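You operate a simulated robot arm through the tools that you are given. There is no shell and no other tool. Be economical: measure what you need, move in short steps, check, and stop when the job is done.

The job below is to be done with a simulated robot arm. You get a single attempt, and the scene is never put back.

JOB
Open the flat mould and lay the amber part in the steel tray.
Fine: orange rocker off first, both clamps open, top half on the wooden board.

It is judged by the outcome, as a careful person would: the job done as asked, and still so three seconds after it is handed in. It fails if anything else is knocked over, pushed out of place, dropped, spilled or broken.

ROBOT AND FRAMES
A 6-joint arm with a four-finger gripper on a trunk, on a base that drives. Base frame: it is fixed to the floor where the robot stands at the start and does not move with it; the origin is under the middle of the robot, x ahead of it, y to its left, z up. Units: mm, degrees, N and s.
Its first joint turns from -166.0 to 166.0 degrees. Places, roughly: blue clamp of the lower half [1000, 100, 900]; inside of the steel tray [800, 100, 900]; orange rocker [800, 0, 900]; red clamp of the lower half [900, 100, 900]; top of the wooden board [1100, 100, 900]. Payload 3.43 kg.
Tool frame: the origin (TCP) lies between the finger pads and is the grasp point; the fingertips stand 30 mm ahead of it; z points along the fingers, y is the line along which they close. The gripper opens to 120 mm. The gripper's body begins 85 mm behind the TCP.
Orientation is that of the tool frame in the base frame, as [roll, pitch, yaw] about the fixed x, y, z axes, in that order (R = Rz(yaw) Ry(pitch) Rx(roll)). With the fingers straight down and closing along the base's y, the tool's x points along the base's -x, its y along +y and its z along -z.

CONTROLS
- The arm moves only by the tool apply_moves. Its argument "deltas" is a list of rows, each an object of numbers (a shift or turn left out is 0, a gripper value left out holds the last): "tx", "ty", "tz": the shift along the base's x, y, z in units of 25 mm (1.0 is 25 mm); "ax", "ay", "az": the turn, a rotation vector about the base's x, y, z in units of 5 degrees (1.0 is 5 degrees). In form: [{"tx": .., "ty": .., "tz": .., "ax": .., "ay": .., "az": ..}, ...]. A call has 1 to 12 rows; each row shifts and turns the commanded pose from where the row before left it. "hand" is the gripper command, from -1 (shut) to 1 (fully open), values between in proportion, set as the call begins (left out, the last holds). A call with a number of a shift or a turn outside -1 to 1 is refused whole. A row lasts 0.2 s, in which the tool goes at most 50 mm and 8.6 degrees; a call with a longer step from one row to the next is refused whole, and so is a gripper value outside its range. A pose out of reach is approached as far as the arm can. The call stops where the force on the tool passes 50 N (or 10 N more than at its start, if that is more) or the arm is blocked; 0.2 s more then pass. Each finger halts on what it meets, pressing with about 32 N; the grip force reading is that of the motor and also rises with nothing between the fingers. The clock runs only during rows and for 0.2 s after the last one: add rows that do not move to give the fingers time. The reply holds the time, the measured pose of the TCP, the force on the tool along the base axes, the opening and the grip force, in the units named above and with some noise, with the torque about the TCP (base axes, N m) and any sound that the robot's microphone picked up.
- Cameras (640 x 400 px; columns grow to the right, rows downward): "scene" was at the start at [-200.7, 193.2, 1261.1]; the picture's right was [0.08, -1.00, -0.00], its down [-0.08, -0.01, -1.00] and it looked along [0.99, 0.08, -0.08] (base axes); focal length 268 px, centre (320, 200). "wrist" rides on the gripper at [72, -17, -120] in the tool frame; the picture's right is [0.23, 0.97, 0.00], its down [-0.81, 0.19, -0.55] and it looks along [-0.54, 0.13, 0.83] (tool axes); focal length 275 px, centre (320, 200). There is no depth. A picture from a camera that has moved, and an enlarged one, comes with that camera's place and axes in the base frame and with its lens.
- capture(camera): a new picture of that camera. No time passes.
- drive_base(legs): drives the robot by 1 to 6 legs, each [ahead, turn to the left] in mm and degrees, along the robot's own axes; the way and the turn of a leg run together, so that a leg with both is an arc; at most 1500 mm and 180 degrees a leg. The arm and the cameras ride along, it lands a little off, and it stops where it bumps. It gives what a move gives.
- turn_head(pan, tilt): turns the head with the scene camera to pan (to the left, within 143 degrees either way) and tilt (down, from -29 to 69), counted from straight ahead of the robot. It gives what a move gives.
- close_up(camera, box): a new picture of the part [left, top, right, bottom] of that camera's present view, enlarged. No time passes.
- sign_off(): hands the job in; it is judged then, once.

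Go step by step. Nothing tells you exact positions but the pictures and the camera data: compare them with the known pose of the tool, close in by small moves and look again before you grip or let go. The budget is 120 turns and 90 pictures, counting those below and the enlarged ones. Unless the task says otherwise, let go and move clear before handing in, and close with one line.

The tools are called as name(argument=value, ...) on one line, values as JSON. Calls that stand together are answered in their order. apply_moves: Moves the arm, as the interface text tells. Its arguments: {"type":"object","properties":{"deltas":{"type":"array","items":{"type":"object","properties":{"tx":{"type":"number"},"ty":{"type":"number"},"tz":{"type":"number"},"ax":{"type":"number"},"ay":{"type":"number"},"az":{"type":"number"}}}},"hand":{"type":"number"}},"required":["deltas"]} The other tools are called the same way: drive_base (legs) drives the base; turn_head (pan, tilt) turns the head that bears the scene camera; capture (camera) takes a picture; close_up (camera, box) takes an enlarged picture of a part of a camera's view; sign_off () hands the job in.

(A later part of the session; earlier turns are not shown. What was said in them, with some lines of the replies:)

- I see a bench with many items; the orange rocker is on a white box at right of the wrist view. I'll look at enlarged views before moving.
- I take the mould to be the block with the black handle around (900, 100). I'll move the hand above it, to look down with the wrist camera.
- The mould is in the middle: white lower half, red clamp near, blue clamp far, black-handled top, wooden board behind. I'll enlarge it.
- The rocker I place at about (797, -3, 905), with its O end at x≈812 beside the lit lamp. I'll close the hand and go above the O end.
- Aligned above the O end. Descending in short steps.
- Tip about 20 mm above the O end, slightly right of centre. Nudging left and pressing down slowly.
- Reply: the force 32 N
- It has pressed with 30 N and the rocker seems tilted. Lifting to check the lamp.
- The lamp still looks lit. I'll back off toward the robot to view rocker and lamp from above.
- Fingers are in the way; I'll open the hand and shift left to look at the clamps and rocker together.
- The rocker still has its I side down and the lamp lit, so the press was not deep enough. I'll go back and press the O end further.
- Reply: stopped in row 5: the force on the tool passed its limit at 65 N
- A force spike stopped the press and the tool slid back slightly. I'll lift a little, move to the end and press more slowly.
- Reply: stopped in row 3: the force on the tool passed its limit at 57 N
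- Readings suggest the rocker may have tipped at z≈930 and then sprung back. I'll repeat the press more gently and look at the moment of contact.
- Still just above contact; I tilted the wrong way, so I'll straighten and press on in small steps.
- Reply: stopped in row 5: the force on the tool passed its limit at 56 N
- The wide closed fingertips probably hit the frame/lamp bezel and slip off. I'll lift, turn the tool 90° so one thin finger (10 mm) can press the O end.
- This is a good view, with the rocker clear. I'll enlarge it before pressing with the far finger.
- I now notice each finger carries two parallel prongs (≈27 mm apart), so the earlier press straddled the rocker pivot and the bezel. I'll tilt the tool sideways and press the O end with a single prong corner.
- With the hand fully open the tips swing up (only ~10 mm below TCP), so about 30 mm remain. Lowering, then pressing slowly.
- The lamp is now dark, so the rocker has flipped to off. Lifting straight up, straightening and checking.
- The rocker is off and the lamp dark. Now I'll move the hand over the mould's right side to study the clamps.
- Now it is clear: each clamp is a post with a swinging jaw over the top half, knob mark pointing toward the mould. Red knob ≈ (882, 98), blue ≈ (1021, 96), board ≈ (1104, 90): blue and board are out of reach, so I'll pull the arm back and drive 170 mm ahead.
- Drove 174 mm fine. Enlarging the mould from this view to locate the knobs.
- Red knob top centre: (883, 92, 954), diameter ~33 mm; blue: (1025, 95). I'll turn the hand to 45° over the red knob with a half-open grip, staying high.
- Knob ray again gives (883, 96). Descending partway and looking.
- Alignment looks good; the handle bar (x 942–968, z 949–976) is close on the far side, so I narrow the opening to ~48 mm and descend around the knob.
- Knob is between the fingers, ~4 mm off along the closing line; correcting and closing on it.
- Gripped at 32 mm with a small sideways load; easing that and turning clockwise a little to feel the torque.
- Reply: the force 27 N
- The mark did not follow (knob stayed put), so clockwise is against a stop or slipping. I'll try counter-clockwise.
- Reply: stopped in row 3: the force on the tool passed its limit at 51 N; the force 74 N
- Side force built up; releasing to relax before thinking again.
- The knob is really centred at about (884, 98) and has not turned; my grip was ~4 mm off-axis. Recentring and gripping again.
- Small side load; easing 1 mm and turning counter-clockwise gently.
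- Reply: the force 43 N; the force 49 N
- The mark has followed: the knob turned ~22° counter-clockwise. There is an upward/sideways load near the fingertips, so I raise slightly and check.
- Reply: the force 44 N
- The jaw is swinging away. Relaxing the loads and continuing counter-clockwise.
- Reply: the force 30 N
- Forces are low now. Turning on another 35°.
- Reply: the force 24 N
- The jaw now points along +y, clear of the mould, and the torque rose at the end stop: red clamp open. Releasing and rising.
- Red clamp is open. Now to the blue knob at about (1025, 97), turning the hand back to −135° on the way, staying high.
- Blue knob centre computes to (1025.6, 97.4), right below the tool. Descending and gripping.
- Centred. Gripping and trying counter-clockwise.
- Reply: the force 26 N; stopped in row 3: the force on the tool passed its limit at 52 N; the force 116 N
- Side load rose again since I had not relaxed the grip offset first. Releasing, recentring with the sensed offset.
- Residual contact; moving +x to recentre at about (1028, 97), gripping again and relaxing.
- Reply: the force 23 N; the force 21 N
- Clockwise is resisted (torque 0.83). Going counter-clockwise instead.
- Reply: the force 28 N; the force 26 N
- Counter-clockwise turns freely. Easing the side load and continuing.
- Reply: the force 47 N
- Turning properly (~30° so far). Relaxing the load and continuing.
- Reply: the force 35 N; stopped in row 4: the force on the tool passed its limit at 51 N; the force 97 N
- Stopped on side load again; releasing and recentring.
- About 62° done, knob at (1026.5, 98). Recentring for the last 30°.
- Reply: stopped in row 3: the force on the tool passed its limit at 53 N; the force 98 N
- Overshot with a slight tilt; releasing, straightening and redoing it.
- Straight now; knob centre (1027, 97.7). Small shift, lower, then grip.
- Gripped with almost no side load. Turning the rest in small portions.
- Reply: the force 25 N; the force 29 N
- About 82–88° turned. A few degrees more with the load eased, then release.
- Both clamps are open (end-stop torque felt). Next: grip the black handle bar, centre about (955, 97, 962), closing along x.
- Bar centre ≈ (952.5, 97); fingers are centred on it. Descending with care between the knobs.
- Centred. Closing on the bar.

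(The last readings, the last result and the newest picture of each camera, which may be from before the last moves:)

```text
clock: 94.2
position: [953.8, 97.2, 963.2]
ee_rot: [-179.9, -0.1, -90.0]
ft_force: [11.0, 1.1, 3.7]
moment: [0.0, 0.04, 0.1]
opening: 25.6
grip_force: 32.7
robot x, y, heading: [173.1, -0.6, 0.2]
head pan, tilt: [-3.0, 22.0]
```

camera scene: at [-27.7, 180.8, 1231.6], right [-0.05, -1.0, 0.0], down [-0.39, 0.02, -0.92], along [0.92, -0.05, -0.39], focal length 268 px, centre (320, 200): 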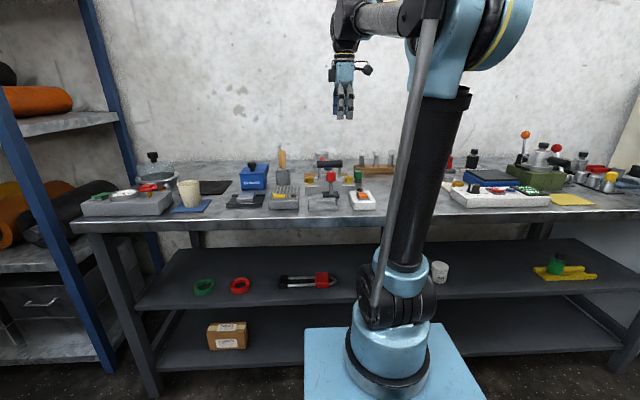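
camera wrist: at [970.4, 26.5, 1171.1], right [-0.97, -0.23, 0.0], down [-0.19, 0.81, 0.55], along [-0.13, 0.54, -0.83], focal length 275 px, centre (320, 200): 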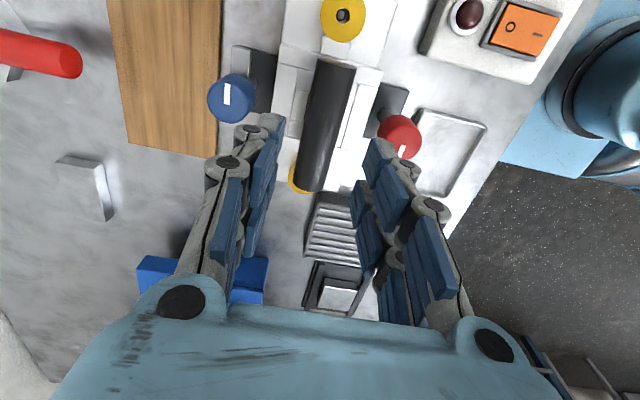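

Gripped (26 mm). Lifting slowly.

apply_moves(deltas=[{"tx": 0.03}, {"tz": 0.15}, {"tz": 0.15}, {"tz": 0.15}, {"tz": 0.15}, {}])

close_up(camera="scene", box=[300, 135, 360, 205])

```text
clock: 95.6
position: [953.6, 99.0, 977.7]
ee_rot: [180.0, -0.1, -90.0]
ft_force: [0.0, -0.3, -3.7]
moment: [-0.02, 0.01, 0.0]
opening: 25.4
grip_force: 31.5
robot x, y, heading: [174.6, -2.5, 0.0]
head pan, tilt: [-3.0, 22.0]
```

```text
5.71 times, centred on (330, 170) of scene
camera zoom: at [-27.6, 180.8, 1231.6], right [-0.05, -1.0, 0.0], down [-0.39, 0.02, -0.92], along [0.92, -0.05, -0.39], focal length 1534 px, centre (263, 371)
```

zoom: 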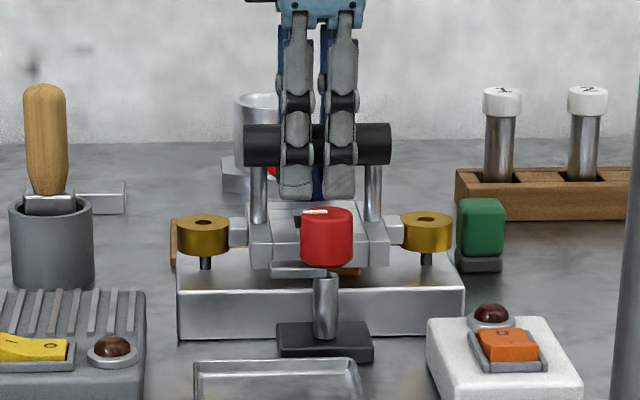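

The top half (with brass bushes) lifts off its guide pins freely. Board spans x 1053–1150, y −1…187, so the target TCP is about (1098, 94). Lifting high and carrying across.

apply_moves(deltas=[{"tz": 0.5}, {"tz": 0.6}, {"tz": 0.6}, {"tz": 0.6}, {"tz": 0.6}, {"tz": 0.6}, {"tz": 0.6}, {"tz": 0.3}, {}])

apply_moves(deltas=[{"tx": 0.5}, {"tx": 0.6}, {"tx": 0.6}, {"tx": 0.6}, {"tx": 0.6}, {"tx": 0.6}, {"tx": 0.6}, {"tx": 0.6}, {"tx": 0.6, "ty": -0.1}, {"tx": 0.46, "ty": -0.06}, {}])

capture(camera="wrist")

close_up(camera="scene", box=[285, 115, 375, 205])

```text
clock: 97.6
position: [952.1, 99.0, 1089.1]
ee_rot: [180.0, 0.0, -89.9]
ft_force: [0.0, -0.7, -3.4]
moment: [-0.04, -0.02, -0.01]
opening: 25.2
grip_force: 31.6
robot x, y, heading: [175.5, -6.2, -0.1]
head pan, tilt: [-3.0, 22.0]
```

```text
clock: 100.0
position: [1099.0, 94.0, 1088.2]
ee_rot: [179.9, 0.0, -90.0]
ft_force: [0.5, -1.0, -4.4]
moment: [0.02, 0.0, -0.01]
opening: 25.4
grip_force: 32.3
robot x, y, heading: [173.2, -5.8, -0.1]
head pan, tilt: [-3.0, 22.0]
```

```text
21 pictures are left
camera wrist: at [1115.6, 22.6, 1209.1], right [-0.97, -0.23, 0.0], down [-0.19, 0.81, 0.55], along [-0.13, 0.54, -0.83], focal length 275 px, centre (320, 200)
```

wrist: 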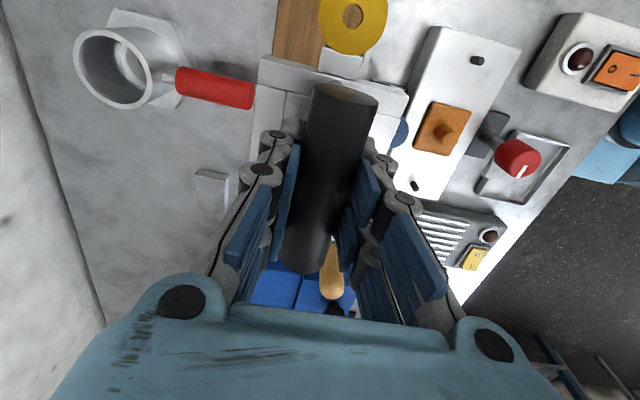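

```text
4.44 times, centred on (330, 160) of scene
camera zoom: at [-27.5, 180.8, 1231.6], right [-0.05, -1.0, 0.0], down [-0.39, 0.02, -0.92], along [0.92, -0.05, -0.39], focal length 1193 px, centre (276, 378)
```

zoom: 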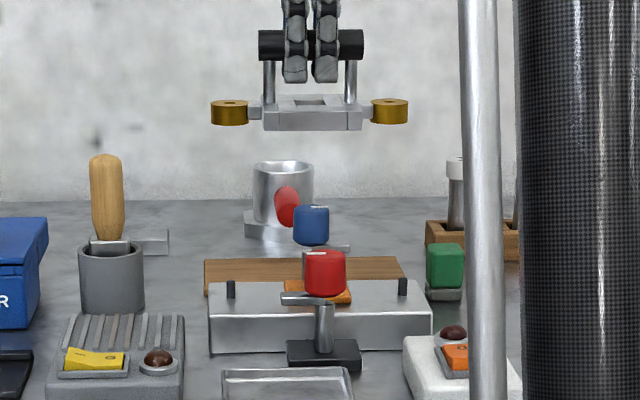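

The amber part stays in the lower half. The block is above the board; ladle's red handle ends at x≈1165, clear. Descending to just above the board.

apply_moves(deltas=[{"tz": -0.6}, {"tz": -0.7}, {"tz": -0.7}, {"tz": -0.7}, {"tz": -0.7}, {"tz": -0.6}, {"tz": -0.5}, {}])

close_up(camera="scene", box=[285, 125, 375, 195])

capture(camera="wrist")

```text
clock: 101.8
position: [1094.8, 95.5, 976.0]
ee_rot: [-180.0, 0.0, -90.0]
ft_force: [0.1, -0.4, -3.5]
moment: [0.01, 0.02, 0.0]
opening: 25.1
grip_force: 32.2
robot x, y, heading: [169.4, -3.5, -0.0]
head pan, tilt: [-3.0, 22.0]
```

```text
5.71 times, centred on (330, 160) of scene
camera zoom: at [-27.5, 180.8, 1231.6], right [-0.05, -1.0, 0.0], down [-0.39, 0.02, -0.92], along [0.92, -0.05, -0.39], focal length 1534 px, centre (263, 429)
```

zoom: 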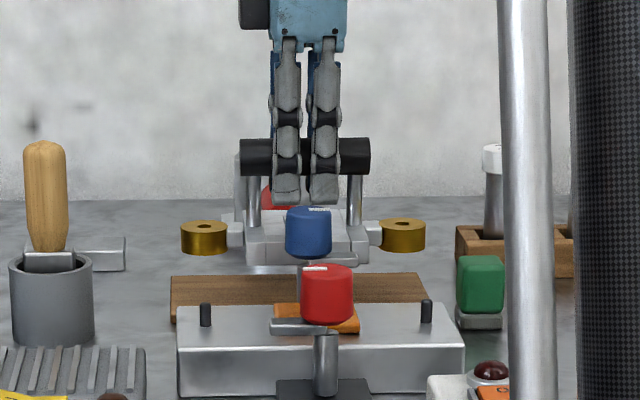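

```text
18 pictures are left
camera wrist: at [1112.9, 23.9, 1097.1], right [-0.97, -0.23, 0.0], down [-0.19, 0.81, 0.55], along [-0.13, 0.54, -0.83], focal length 275 px, centre (320, 200)
```

wrist: 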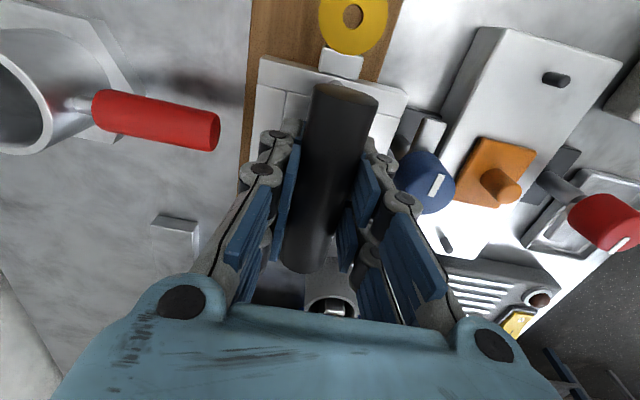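

Block is ~7 mm toward me relative to the board centre; shifting +7 mm and lowering slowly to contact.

apply_moves(deltas=[{"tx": 0.3, "ty": -0.05}, {}, {"tz": -0.3}, {"tz": -0.3}, {"tz": -0.16}, {"tz": -0.12}, {"tz": -0.08}])

```text
clock: 103.4
position: [1105.1, 94.8, 950.1]
ee_rot: [180.0, 0.0, -90.0]
ft_force: [0.0, 0.4, -4.4]
moment: [-0.03, 0.03, -0.02]
opening: 25.1
grip_force: 32.1
robot x, y, heading: [169.4, -1.6, -0.1]
head pan, tilt: [-3.0, 22.0]
```

apply_moves(deltas=[{"tz": -0.08}, {"tz": -0.08}])

close_up(camera="scene", box=[285, 125, 375, 195])

```text
clock: 104.0
position: [1105.9, 94.6, 946.5]
ee_rot: [180.0, 0.0, -90.1]
ft_force: [0.9, 0.3, -4.9]
moment: [0.0, 0.01, 0.0]
opening: 25.2
grip_force: 31.7
robot x, y, heading: [174.0, 0.8, -0.0]
head pan, tilt: [-3.0, 22.0]
```

```text
5.71 times, centred on (330, 160) of scene
camera zoom: at [-27.5, 180.8, 1231.6], right [-0.05, -1.0, 0.0], down [-0.39, 0.02, -0.92], along [0.92, -0.05, -0.39], focal length 1534 px, centre (263, 429)
```

zoom: 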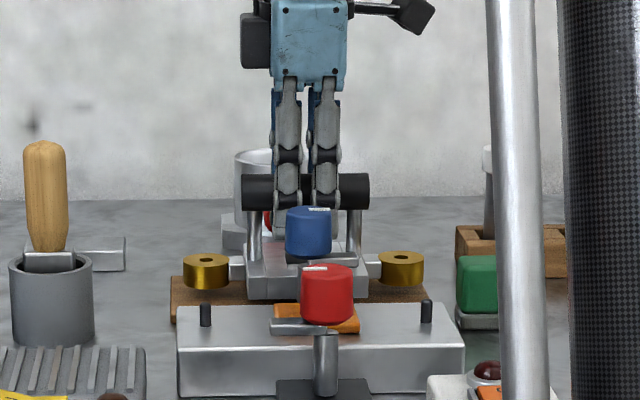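

Almost down. Continuing to contact.

apply_moves(deltas=[{"tz": -0.06}, {"tz": -0.06}])

apply_moves(deltas=[{"tz": -0.06}, {"tz": -0.06}])

```text
clock: 104.6
position: [1105.4, 93.8, 944.1]
ee_rot: [180.0, 0.0, -89.9]
ft_force: [-0.4, 0.4, -5.4]
moment: [0.0, 0.01, 0.02]
opening: 25.2
grip_force: 31.7
robot x, y, heading: [170.2, -3.8, 0.2]
head pan, tilt: [-3.0, 22.0]
```

```text
clock: 105.2
position: [1104.8, 92.4, 941.1]
ee_rot: [179.9, 0.0, -90.0]
ft_force: [-0.4, -0.3, -4.4]
moment: [-0.06, 0.01, 0.01]
opening: 25.2
grip_force: 31.7
robot x, y, heading: [174.1, -0.2, 0.2]
head pan, tilt: [-3.0, 22.0]
```

apply_moves(deltas=[{"tz": -0.06}, {"tz": -0.06}])

apply_moves(deltas=[{"tz": -0.06}])

close_up(camera="scene", box=[295, 140, 365, 195])

```text
clock: 105.8
position: [1105.2, 93.5, 936.7]
ee_rot: [179.9, 0.0, -90.1]
ft_force: [0.7, 0.4, -4.6]
moment: [0.0, 0.01, -0.01]
opening: 25.3
grip_force: 32.1
robot x, y, heading: [172.5, -1.1, -0.0]
head pan, tilt: [-3.0, 22.0]
```

```text
clock: 106.2
position: [1104.8, 92.3, 936.0]
ee_rot: [179.9, 0.1, -89.9]
ft_force: [1.9, 1.0, 1.1]
moment: [-0.05, 0.02, 0.02]
opening: 25.3
grip_force: 31.8
robot x, y, heading: [169.9, -5.6, 0.2]
head pan, tilt: [-3.0, 22.0]
```

```text
7.27 times, centred on (330, 168) of scene
camera zoom: at [-27.6, 180.8, 1231.6], right [-0.05, -1.0, 0.0], down [-0.39, 0.02, -0.92], along [0.92, -0.05, -0.39], focal length 1952 px, centre (247, 436)
```

zoom: 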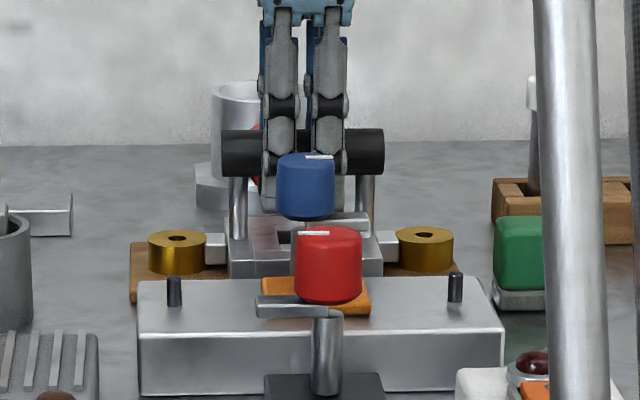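

Contact felt. Settling 1 mm, releasing and rising straight.

apply_moves(deltas=[{"tz": -0.03}, {}])

apply_moves(deltas=[{}, {}, {"tz": 0.3}, {"tz": 0.6}, {"tz": 1}, {"tz": 1}, {"tz": 1}, {"tz": 1}, {}], hand=-0.25)

capture(camera="wrist")

```text
clock: 106.8
position: [1105.3, 92.8, 935.2]
ee_rot: [180.0, 0.0, -90.1]
ft_force: [1.6, -0.9, 2.8]
moment: [0.1, 0.04, 0.03]
opening: 25.9
grip_force: 31.7
robot x, y, heading: [171.0, -5.9, 0.4]
head pan, tilt: [-3.0, 22.0]
```

```text
clock: 108.8
position: [1105.6, 93.8, 1058.8]
ee_rot: [-179.9, -0.1, -89.9]
ft_force: [0.1, -0.6, -0.2]
moment: [0.01, -0.02, -0.01]
opening: 44.9
grip_force: 0.0
robot x, y, heading: [173.6, -3.0, 0.2]
head pan, tilt: [-3.0, 22.0]
```

```text
15 pictures are left
camera wrist: at [1122.1, 22.7, 1180.8], right [-0.97, -0.23, 0.0], down [-0.19, 0.81, 0.55], along [-0.13, 0.54, -0.83], focal length 275 px, centre (320, 200)
```

wrist: 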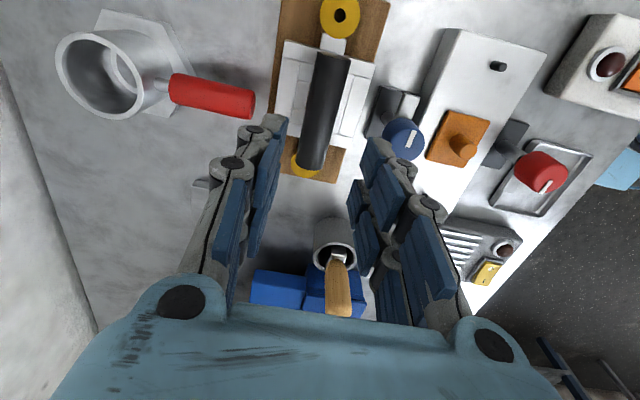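

The top half sits well on the board. Now moving above the amber part (near (955, 95)) with a small opening.

apply_moves(deltas=[{"tx": -1}, {"tx": -1}, {"tx": -1}, {"tx": -1}, {"tx": -1}, {"tx": -1}, {"tz": -0.8}, {"tz": -0.6}, {}], hand=-0.4)

close_up(camera="wrist", box=[180, 20, 460, 230])

close_up(camera="scene", box=[300, 140, 360, 200])

```text
clock: 110.8
position: [954.4, 92.8, 1024.9]
ee_rot: [-180.0, 0.0, -89.9]
ft_force: [0.0, 0.7, -0.3]
moment: [0.0, 0.01, 0.0]
opening: 36.2
grip_force: 0.2
robot x, y, heading: [172.9, -0.5, 0.2]
head pan, tilt: [-3.0, 22.0]
```

```text
1.90 times, centred on (320, 125) of wrist
camera zoom: at [971.1, 21.4, 1146.2], right [-0.97, -0.23, 0.0], down [-0.19, 0.81, 0.55], along [-0.13, 0.54, -0.83], focal length 524 px, centre (320, 343)
```

zoom: 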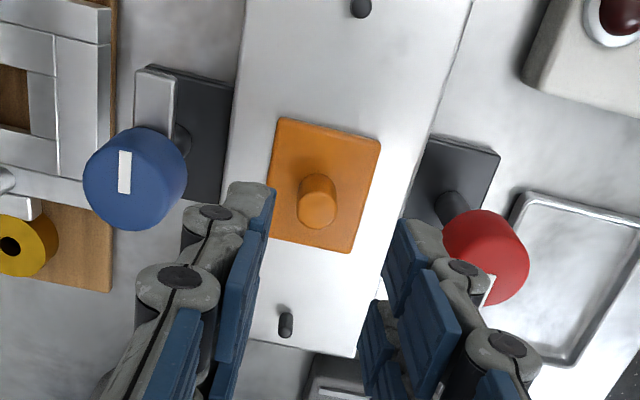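

```text
6.67 times, centred on (330, 170) of scene
camera zoom: at [-27.8, 180.8, 1231.5], right [-0.05, -1.0, 0.0], down [-0.39, 0.02, -0.92], along [0.92, -0.05, -0.39], focal length 1789 px, centre (253, 400)
```

zoom: 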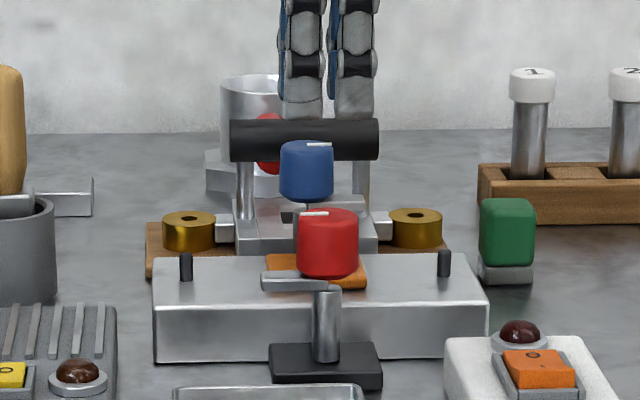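

The amber plate lies on the lower half with a ~17 mm nub at about (953, 98.5), top z≈922. I'll straddle the nub.

apply_moves(deltas=[{"tx": -0.04, "ty": 0.22}, {"tz": -0.8}, {"tz": -0.8}, {"tz": -0.8}, {"tz": -0.6}, {"tz": -0.36}, {}])

close_up(camera="wrist", box=[180, 20, 460, 230])

```text
clock: 112.4
position: [953.8, 98.8, 940.7]
ee_rot: [-180.0, -0.1, -89.9]
ft_force: [-0.1, 0.2, 0.3]
moment: [0.02, -0.03, -0.02]
opening: 35.7
grip_force: 0.1
robot x, y, heading: [173.3, -1.1, -0.1]
head pan, tilt: [-3.0, 22.0]
```

```text
1.90 times, centred on (320, 125) of wrist
camera zoom: at [969.8, 27.8, 1061.7], right [-0.97, -0.23, 0.0], down [-0.19, 0.81, 0.55], along [-0.13, 0.54, -0.83], focal length 524 px, centre (320, 343)
```

zoom: 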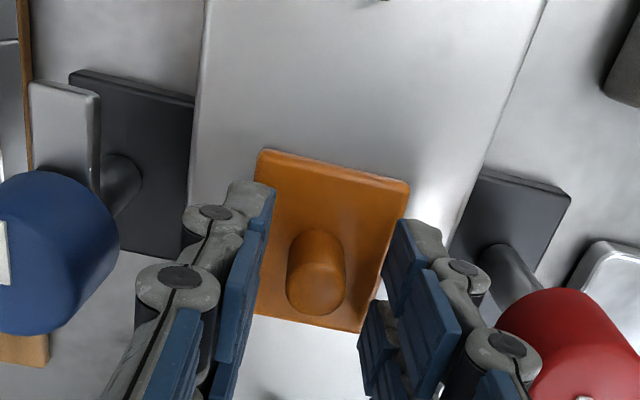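

Centred on the nub. Going down 8 mm and closing.

apply_moves(deltas=[{"tz": -0.2}, {"tz": -0.12}, {}])

apply_moves(deltas=[{}, {}, {}], hand=-1)

```text
clock: 113.2
position: [952.2, 98.8, 934.3]
ee_rot: [-179.9, 0.0, -90.1]
ft_force: [0.2, -1.2, 1.7]
moment: [-0.04, -0.05, -0.01]
opening: 36.0
grip_force: 0.0
robot x, y, heading: [171.3, -3.3, -0.1]
head pan, tilt: [-3.0, 22.0]
```

```text
clock: 114.0
position: [953.0, 99.1, 932.5]
ee_rot: [-179.9, 0.0, -90.0]
ft_force: [-0.7, 0.4, 0.7]
moment: [0.01, -0.04, 0.02]
opening: 15.9
grip_force: 31.4
robot x, y, heading: [169.8, -2.2, -0.0]
head pan, tilt: [-3.0, 22.0]
```

Gripped at 16 mm. Lifting gently and checking.

apply_moves(deltas=[{"tz": 0.15}, {"tz": 0.2}, {"tz": 0.4}, {"tz": 0.6}, {"tz": 0.8}, {"tz": 0.8}, {"tz": 0.8}, {"tz": 0.6}, {}])

capture(camera="wrist")

close_up(camera="scene", box=[290, 120, 380, 220])

```text
clock: 116.0
position: [953.3, 98.8, 1038.3]
ee_rot: [179.9, 0.0, -90.0]
ft_force: [-0.9, -0.2, -1.1]
moment: [0.01, 0.04, 0.0]
opening: 16.1
grip_force: 31.5
robot x, y, heading: [177.1, -4.1, 0.1]
head pan, tilt: [-3.0, 22.0]
```

```text
11 pictures are left
camera wrist: at [969.4, 27.8, 1161.0], right [-0.97, -0.23, 0.0], down [-0.19, 0.81, 0.55], along [-0.13, 0.54, -0.83], focal length 275 px, centre (320, 200)
```

wrist: 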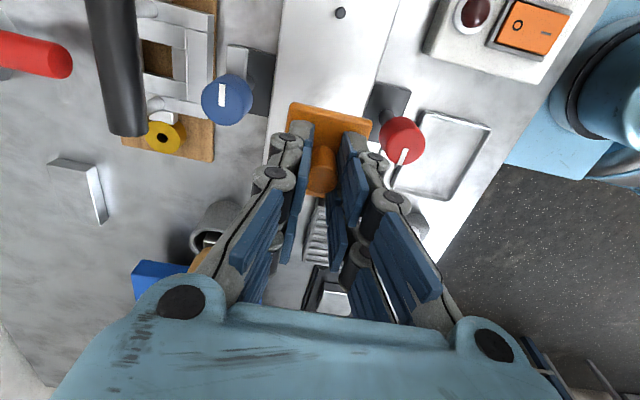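

```text
4.00 times, centred on (335, 170) of scene
camera zoom: at [-27.7, 180.8, 1231.5], right [-0.05, -1.0, 0.0], down [-0.39, 0.02, -0.92], along [0.92, -0.05, -0.39], focal length 1074 px, centre (260, 320)
```

zoom: 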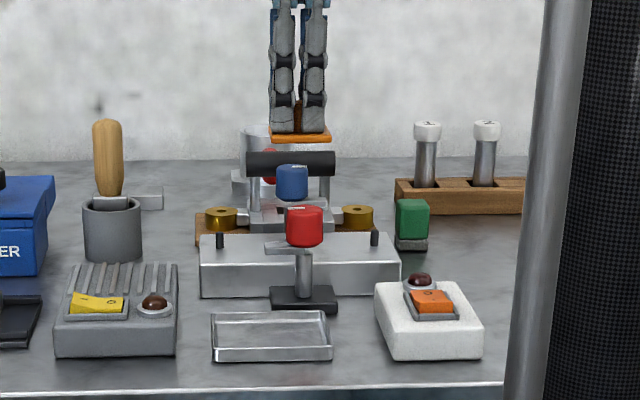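

The amber part is held, hanging level. Tray centre averages to about (804, 127). Carrying it over at height.

apply_moves(deltas=[{"tx": -0.66, "ty": 0.12}, {"tx": -0.66, "ty": 0.12}, {"tx": -0.66, "ty": 0.12}, {"tx": -0.66, "ty": 0.12}, {"tx": -0.66, "ty": 0.12}, {"tx": -0.66, "ty": 0.13}, {"tx": -0.66, "ty": 0.13}, {"tx": -0.66, "ty": 0.13}, {"tx": -0.68, "ty": 0.13}, {}, {"tz": -0.6}, {"tz": -0.6}])

apply_moves(deltas=[{"tz": -0.6}, {"tz": -0.6}, {}])

capture(camera="wrist")

close_up(camera="scene", box=[290, 130, 380, 220])

```text
clock: 118.6
position: [806.3, 126.5, 1010.6]
ee_rot: [180.0, -0.1, -90.0]
ft_force: [-0.7, -0.9, 0.5]
moment: [0.01, 0.0, -0.02]
opening: 16.2
grip_force: 32.3
robot x, y, heading: [171.3, -2.2, 0.0]
head pan, tilt: [-3.0, 22.0]
```

```text
clock: 119.4
position: [805.8, 126.6, 981.1]
ee_rot: [180.0, 0.0, -90.0]
ft_force: [0.7, 0.0, -0.9]
moment: [0.01, -0.04, 0.0]
opening: 16.0
grip_force: 32.1
robot x, y, heading: [171.7, -3.0, -0.1]
head pan, tilt: [-3.0, 22.0]
```

```text
9 pictures are left
camera wrist: at [823.1, 55.9, 1102.9], right [-0.97, -0.23, 0.0], down [-0.19, 0.81, 0.55], along [-0.13, 0.54, -0.83], focal length 275 px, centre (320, 200)
```

wrist: 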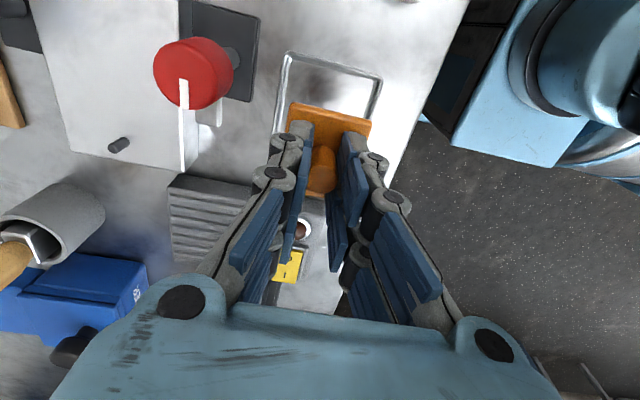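

```text
4.44 times, centred on (335, 175) of scene
camera zoom: at [-27.8, 180.8, 1231.5], right [-0.05, -1.0, 0.0], down [-0.39, 0.02, -0.92], along [0.92, -0.05, -0.39], focal length 1193 px, centre (253, 311)
```

zoom: 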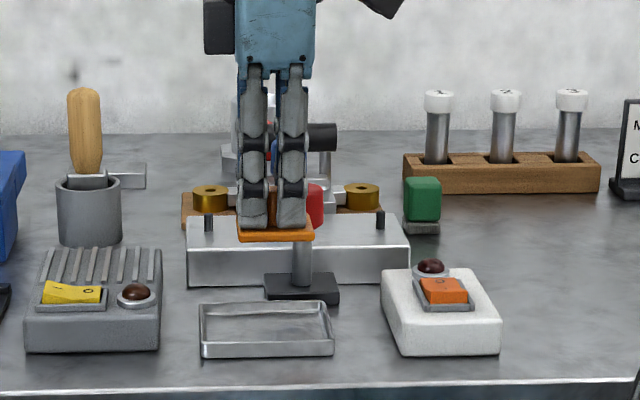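

Tray comes to x≈765–838, y≈81–174: centre ≈ (801, 128). Small correction, then lowering.

apply_moves(deltas=[{"tx": -0.18, "ty": 0.05}, {"tz": -0.6}, {"tz": -0.6}, {"tz": -0.5}, {"tz": -0.4}, {}])

capture(camera="wrist")

close_up(camera="scene", box=[295, 150, 365, 220])

```text
clock: 120.8
position: [802.3, 127.8, 928.1]
ee_rot: [179.9, 0.0, -90.0]
ft_force: [-0.5, -0.1, 0.0]
moment: [0.0, 0.01, -0.03]
opening: 15.9
grip_force: 31.7
robot x, y, heading: [171.1, -3.0, 0.2]
head pan, tilt: [-3.0, 22.0]
```

```text
7 pictures are left
camera wrist: at [819.4, 56.1, 1049.2], right [-0.97, -0.23, 0.0], down [-0.19, 0.81, 0.55], along [-0.13, 0.54, -0.83], focal length 275 px, centre (320, 200)
```

wrist: 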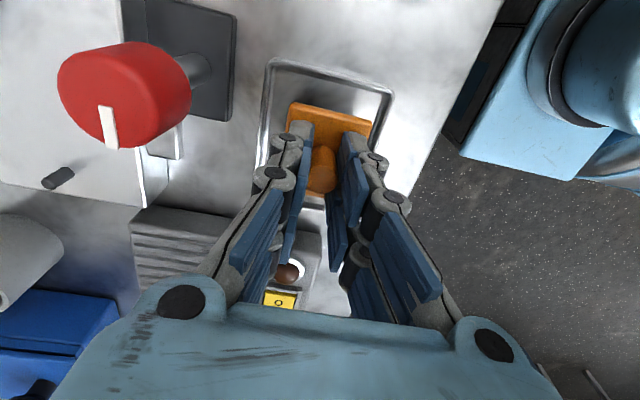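

```text
5.71 times, centred on (330, 185) of scene
camera zoom: at [-27.8, 180.8, 1231.5], right [-0.05, -1.0, 0.0], down [-0.39, 0.02, -0.92], along [0.92, -0.05, -0.39], focal length 1534 px, centre (263, 286)
```

zoom: 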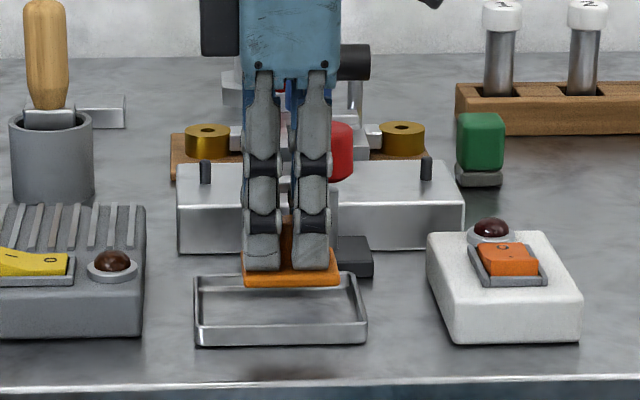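

Amber is inside the tray outline; nudging +2 mm x, +3 mm y and lowering to contact.

apply_moves(deltas=[{"tx": 0.08, "ty": 0.12}, {"tz": -0.3}, {"tz": -0.2}, {"tz": -0.1}, {}])

apply_moves(deltas=[{"tz": -0.08}, {"tz": -0.06}])

```text
clock: 122.0
position: [803.1, 131.3, 912.6]
ee_rot: [179.9, -0.1, -90.1]
ft_force: [-0.4, -1.4, -0.7]
moment: [0.02, 0.02, -0.02]
opening: 16.0
grip_force: 32.1
robot x, y, heading: [173.2, -1.4, 0.0]
head pan, tilt: [-3.0, 22.0]
```

```text
clock: 122.6
position: [803.0, 130.8, 910.5]
ee_rot: [-180.0, 0.0, -90.0]
ft_force: [-0.8, 0.7, -0.2]
moment: [-0.01, -0.02, 0.01]
opening: 15.9
grip_force: 31.4
robot x, y, heading: [172.5, 1.5, -0.1]
head pan, tilt: [-3.0, 22.0]
```

apply_moves(deltas=[{"tz": -0.06}, {"tz": -0.06}])

apply_moves(deltas=[{"tz": -0.06}, {"tz": -0.06}])

close_up(camera="scene", box=[300, 165, 360, 215])

```text
clock: 123.2
position: [803.5, 131.9, 905.2]
ee_rot: [-180.0, 0.0, -89.9]
ft_force: [-0.6, -0.1, 0.1]
moment: [0.01, 0.03, 0.0]
opening: 15.7
grip_force: 31.8
robot x, y, heading: [171.3, -0.4, 0.2]
head pan, tilt: [-3.0, 22.0]
```

```text
clock: 123.8
position: [804.3, 130.6, 902.8]
ee_rot: [180.0, 0.1, -90.1]
ft_force: [-1.5, -0.1, -0.1]
moment: [-0.01, -0.01, -0.01]
opening: 16.1
grip_force: 32.0
robot x, y, heading: [169.2, -0.5, 0.2]
head pan, tilt: [-3.0, 22.0]
```

```text
8.00 times, centred on (330, 190) of scene
camera zoom: at [-27.8, 180.8, 1231.5], right [-0.05, -1.0, 0.0], down [-0.39, 0.02, -0.92], along [0.92, -0.05, -0.39], focal length 2147 px, centre (240, 280)
```

zoom: 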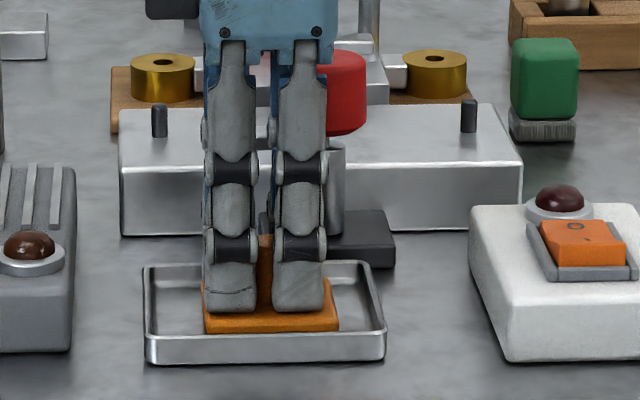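

Well centred inside the tray, still slightly above the floor. Continuing.

apply_moves(deltas=[{"tz": -0.06}, {"tz": -0.06}])

apply_moves(deltas=[{"tz": -0.05}, {"tz": -0.05}])

```text
clock: 124.4
position: [802.4, 131.5, 902.0]
ee_rot: [-179.8, 0.1, -90.0]
ft_force: [3.8, -1.5, 10.2]
moment: [-0.07, -0.11, -0.01]
opening: 15.8
grip_force: 31.8
robot x, y, heading: [172.6, -2.2, -0.2]
head pan, tilt: [-3.0, 22.0]
```

```text
clock: 125.0
position: [792.2, 132.2, 906.5]
ee_rot: [-179.4, -0.1, -89.9]
ft_force: [1.7, -0.2, -1.2]
moment: [-0.02, 0.18, 0.02]
opening: 16.1
grip_force: 31.7
robot x, y, heading: [169.7, -5.2, 0.7]
head pan, tilt: [-3.0, 22.0]
stopped in row 2: the force on the tool passed its limit at 54 N (the readings are from after the stop); the commanded pose is now the measured one
```

It touched down; the stop pulled the tool back ~10 mm. Checking where the part is.

close_up(camera="scene", box=[300, 165, 360, 215])

```text
8.00 times, centred on (330, 190) of scene
camera zoom: at [-26.8, 181.0, 1231.7], right [-0.05, -1.0, 0.0], down [-0.39, 0.02, -0.92], along [0.92, -0.05, -0.39], focal length 2147 px, centre (240, 280)
```

zoom: 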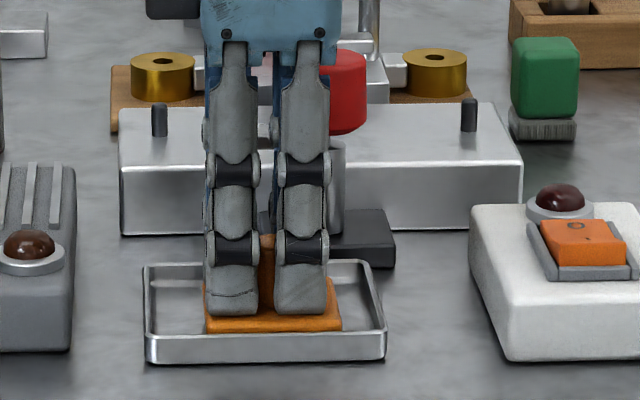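

Tray unmoved and the part is still inside. Returning +8 mm in x and easing it down 4 mm, then releasing.

apply_moves(deltas=[{"tx": 0.2}, {"tx": 0.16}, {"tz": -0.08}, {"tz": -0.05}, {}])

```text
clock: 126.2
position: [801.6, 130.5, 903.5]
ee_rot: [-179.2, 0.0, -90.1]
ft_force: [0.0, 0.3, 0.6]
moment: [0.01, 0.03, 0.01]
opening: 15.8
grip_force: 31.8
robot x, y, heading: [175.1, -1.8, 0.0]
head pan, tilt: [-3.0, 22.0]
```

apply_moves(deltas=[{"tz": -0.03, "ay": 0.1}, {}])

```text
clock: 126.8
position: [801.4, 131.0, 903.5]
ee_rot: [-179.6, 0.0, -90.0]
ft_force: [-0.1, 0.1, -0.2]
moment: [0.02, -0.02, 0.01]
opening: 16.2
grip_force: 32.0
robot x, y, heading: [170.8, -4.4, 0.2]
head pan, tilt: [-3.0, 22.0]
```

apply_moves(deltas=[{"tz": -0.04}, {}])

```text
clock: 127.4
position: [801.5, 129.2, 902.2]
ee_rot: [-179.7, 0.0, -89.9]
ft_force: [0.1, 0.3, -1.2]
moment: [0.02, -0.01, -0.04]
opening: 15.9
grip_force: 32.0
robot x, y, heading: [168.9, -1.3, 0.1]
head pan, tilt: [-3.0, 22.0]
```

apply_moves(deltas=[{"tz": -0.03}, {}])

```text
clock: 128.0
position: [802.0, 129.4, 902.1]
ee_rot: [-179.6, 0.0, -90.0]
ft_force: [-0.4, 0.4, -0.4]
moment: [0.0, -0.03, -0.01]
opening: 15.9
grip_force: 32.3
robot x, y, heading: [172.1, -2.2, -0.0]
head pan, tilt: [-3.0, 22.0]
```

apply_moves(deltas=[{"tz": -0.03}, {}])

```text
clock: 128.6
position: [803.0, 129.3, 901.5]
ee_rot: [-179.7, 0.0, -90.0]
ft_force: [0.0, -0.5, -0.8]
moment: [0.01, -0.03, -0.01]
opening: 15.8
grip_force: 32.2
robot x, y, heading: [173.7, -2.3, 0.3]
head pan, tilt: [-3.0, 22.0]
```

apply_moves(deltas=[{"tz": -0.04}, {}])

```text
clock: 129.2
position: [802.0, 129.5, 900.4]
ee_rot: [-179.7, 0.0, -89.9]
ft_force: [0.2, -2.2, 20.4]
moment: [-0.14, 0.07, 0.02]
opening: 16.0
grip_force: 31.9
robot x, y, heading: [172.0, 0.2, -0.1]
head pan, tilt: [-3.0, 22.0]
```

Firm contact. Relaxing 0.7 mm, opening a little and rising.

apply_moves(deltas=[{"tz": 0.03}, {}])

apply_moves(deltas=[{}, {}, {"tz": 0.2}, {"tz": 0.4}, {"tz": 0.8}, {"tz": 1}, {"tz": 1}, {"tz": 1}, {"tz": 1}, {}], hand=-0.5)

close_up(camera="scene", box=[285, 145, 385, 220])

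capture(camera="wrist")

```text
clock: 129.8
position: [802.3, 131.7, 900.6]
ee_rot: [-179.7, 0.1, -90.0]
ft_force: [0.7, -0.5, 4.7]
moment: [-0.07, 0.02, 0.03]
opening: 16.1
grip_force: 31.6
robot x, y, heading: [170.7, -2.2, 0.1]
head pan, tilt: [-3.0, 22.0]
```

```text
clock: 132.0
position: [802.5, 129.5, 1037.6]
ee_rot: [-179.6, 0.0, -90.1]
ft_force: [0.1, 0.0, 0.4]
moment: [0.01, 0.02, 0.01]
opening: 29.9
grip_force: 0.2
robot x, y, heading: [173.6, -1.9, 0.2]
head pan, tilt: [-3.0, 22.0]
```

```text
5.33 times, centred on (335, 182) of scene
camera zoom: at [-27.8, 180.7, 1231.5], right [-0.05, -1.0, 0.0], down [-0.39, 0.02, -0.92], along [0.92, -0.05, -0.39], focal length 1431 px, centre (240, 293)
```

zoom: 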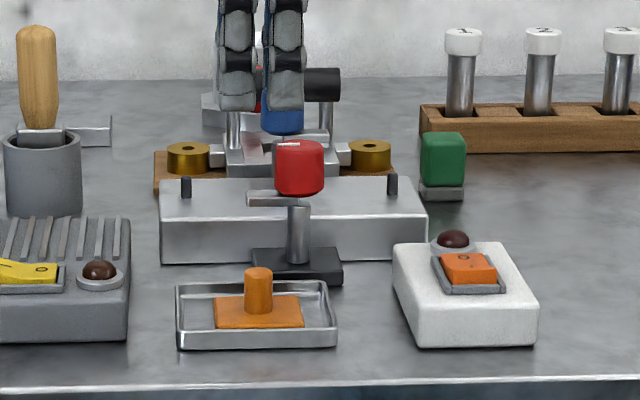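

```text
2 pictures are left
camera wrist: at [818.0, 57.5, 1158.8], right [-0.97, -0.23, 0.0], down [-0.19, 0.81, 0.55], along [-0.12, 0.54, -0.83], focal length 275 px, centre (320, 200)
```

wrist: 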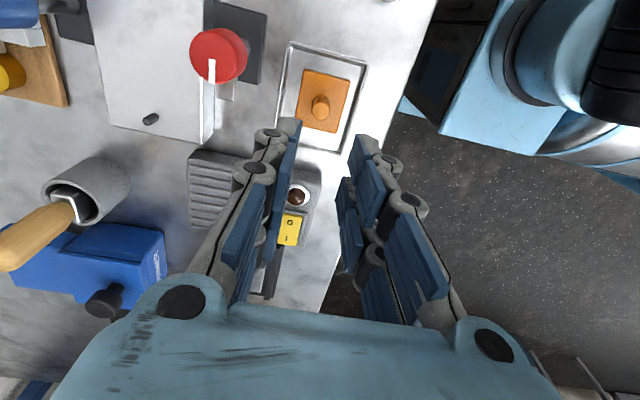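

The amber part lies flat in the tray, the top half is on the board, both clamps are open, the rocker is off, and the arm is clear. Handing in.

sign_off()

```text
The job is handed in.
```

The job is finished and handed in: the orange rocker was turned off first, then both clamps opened, the top half set on the wooden board, and the amber part laid flat in the steel tray.
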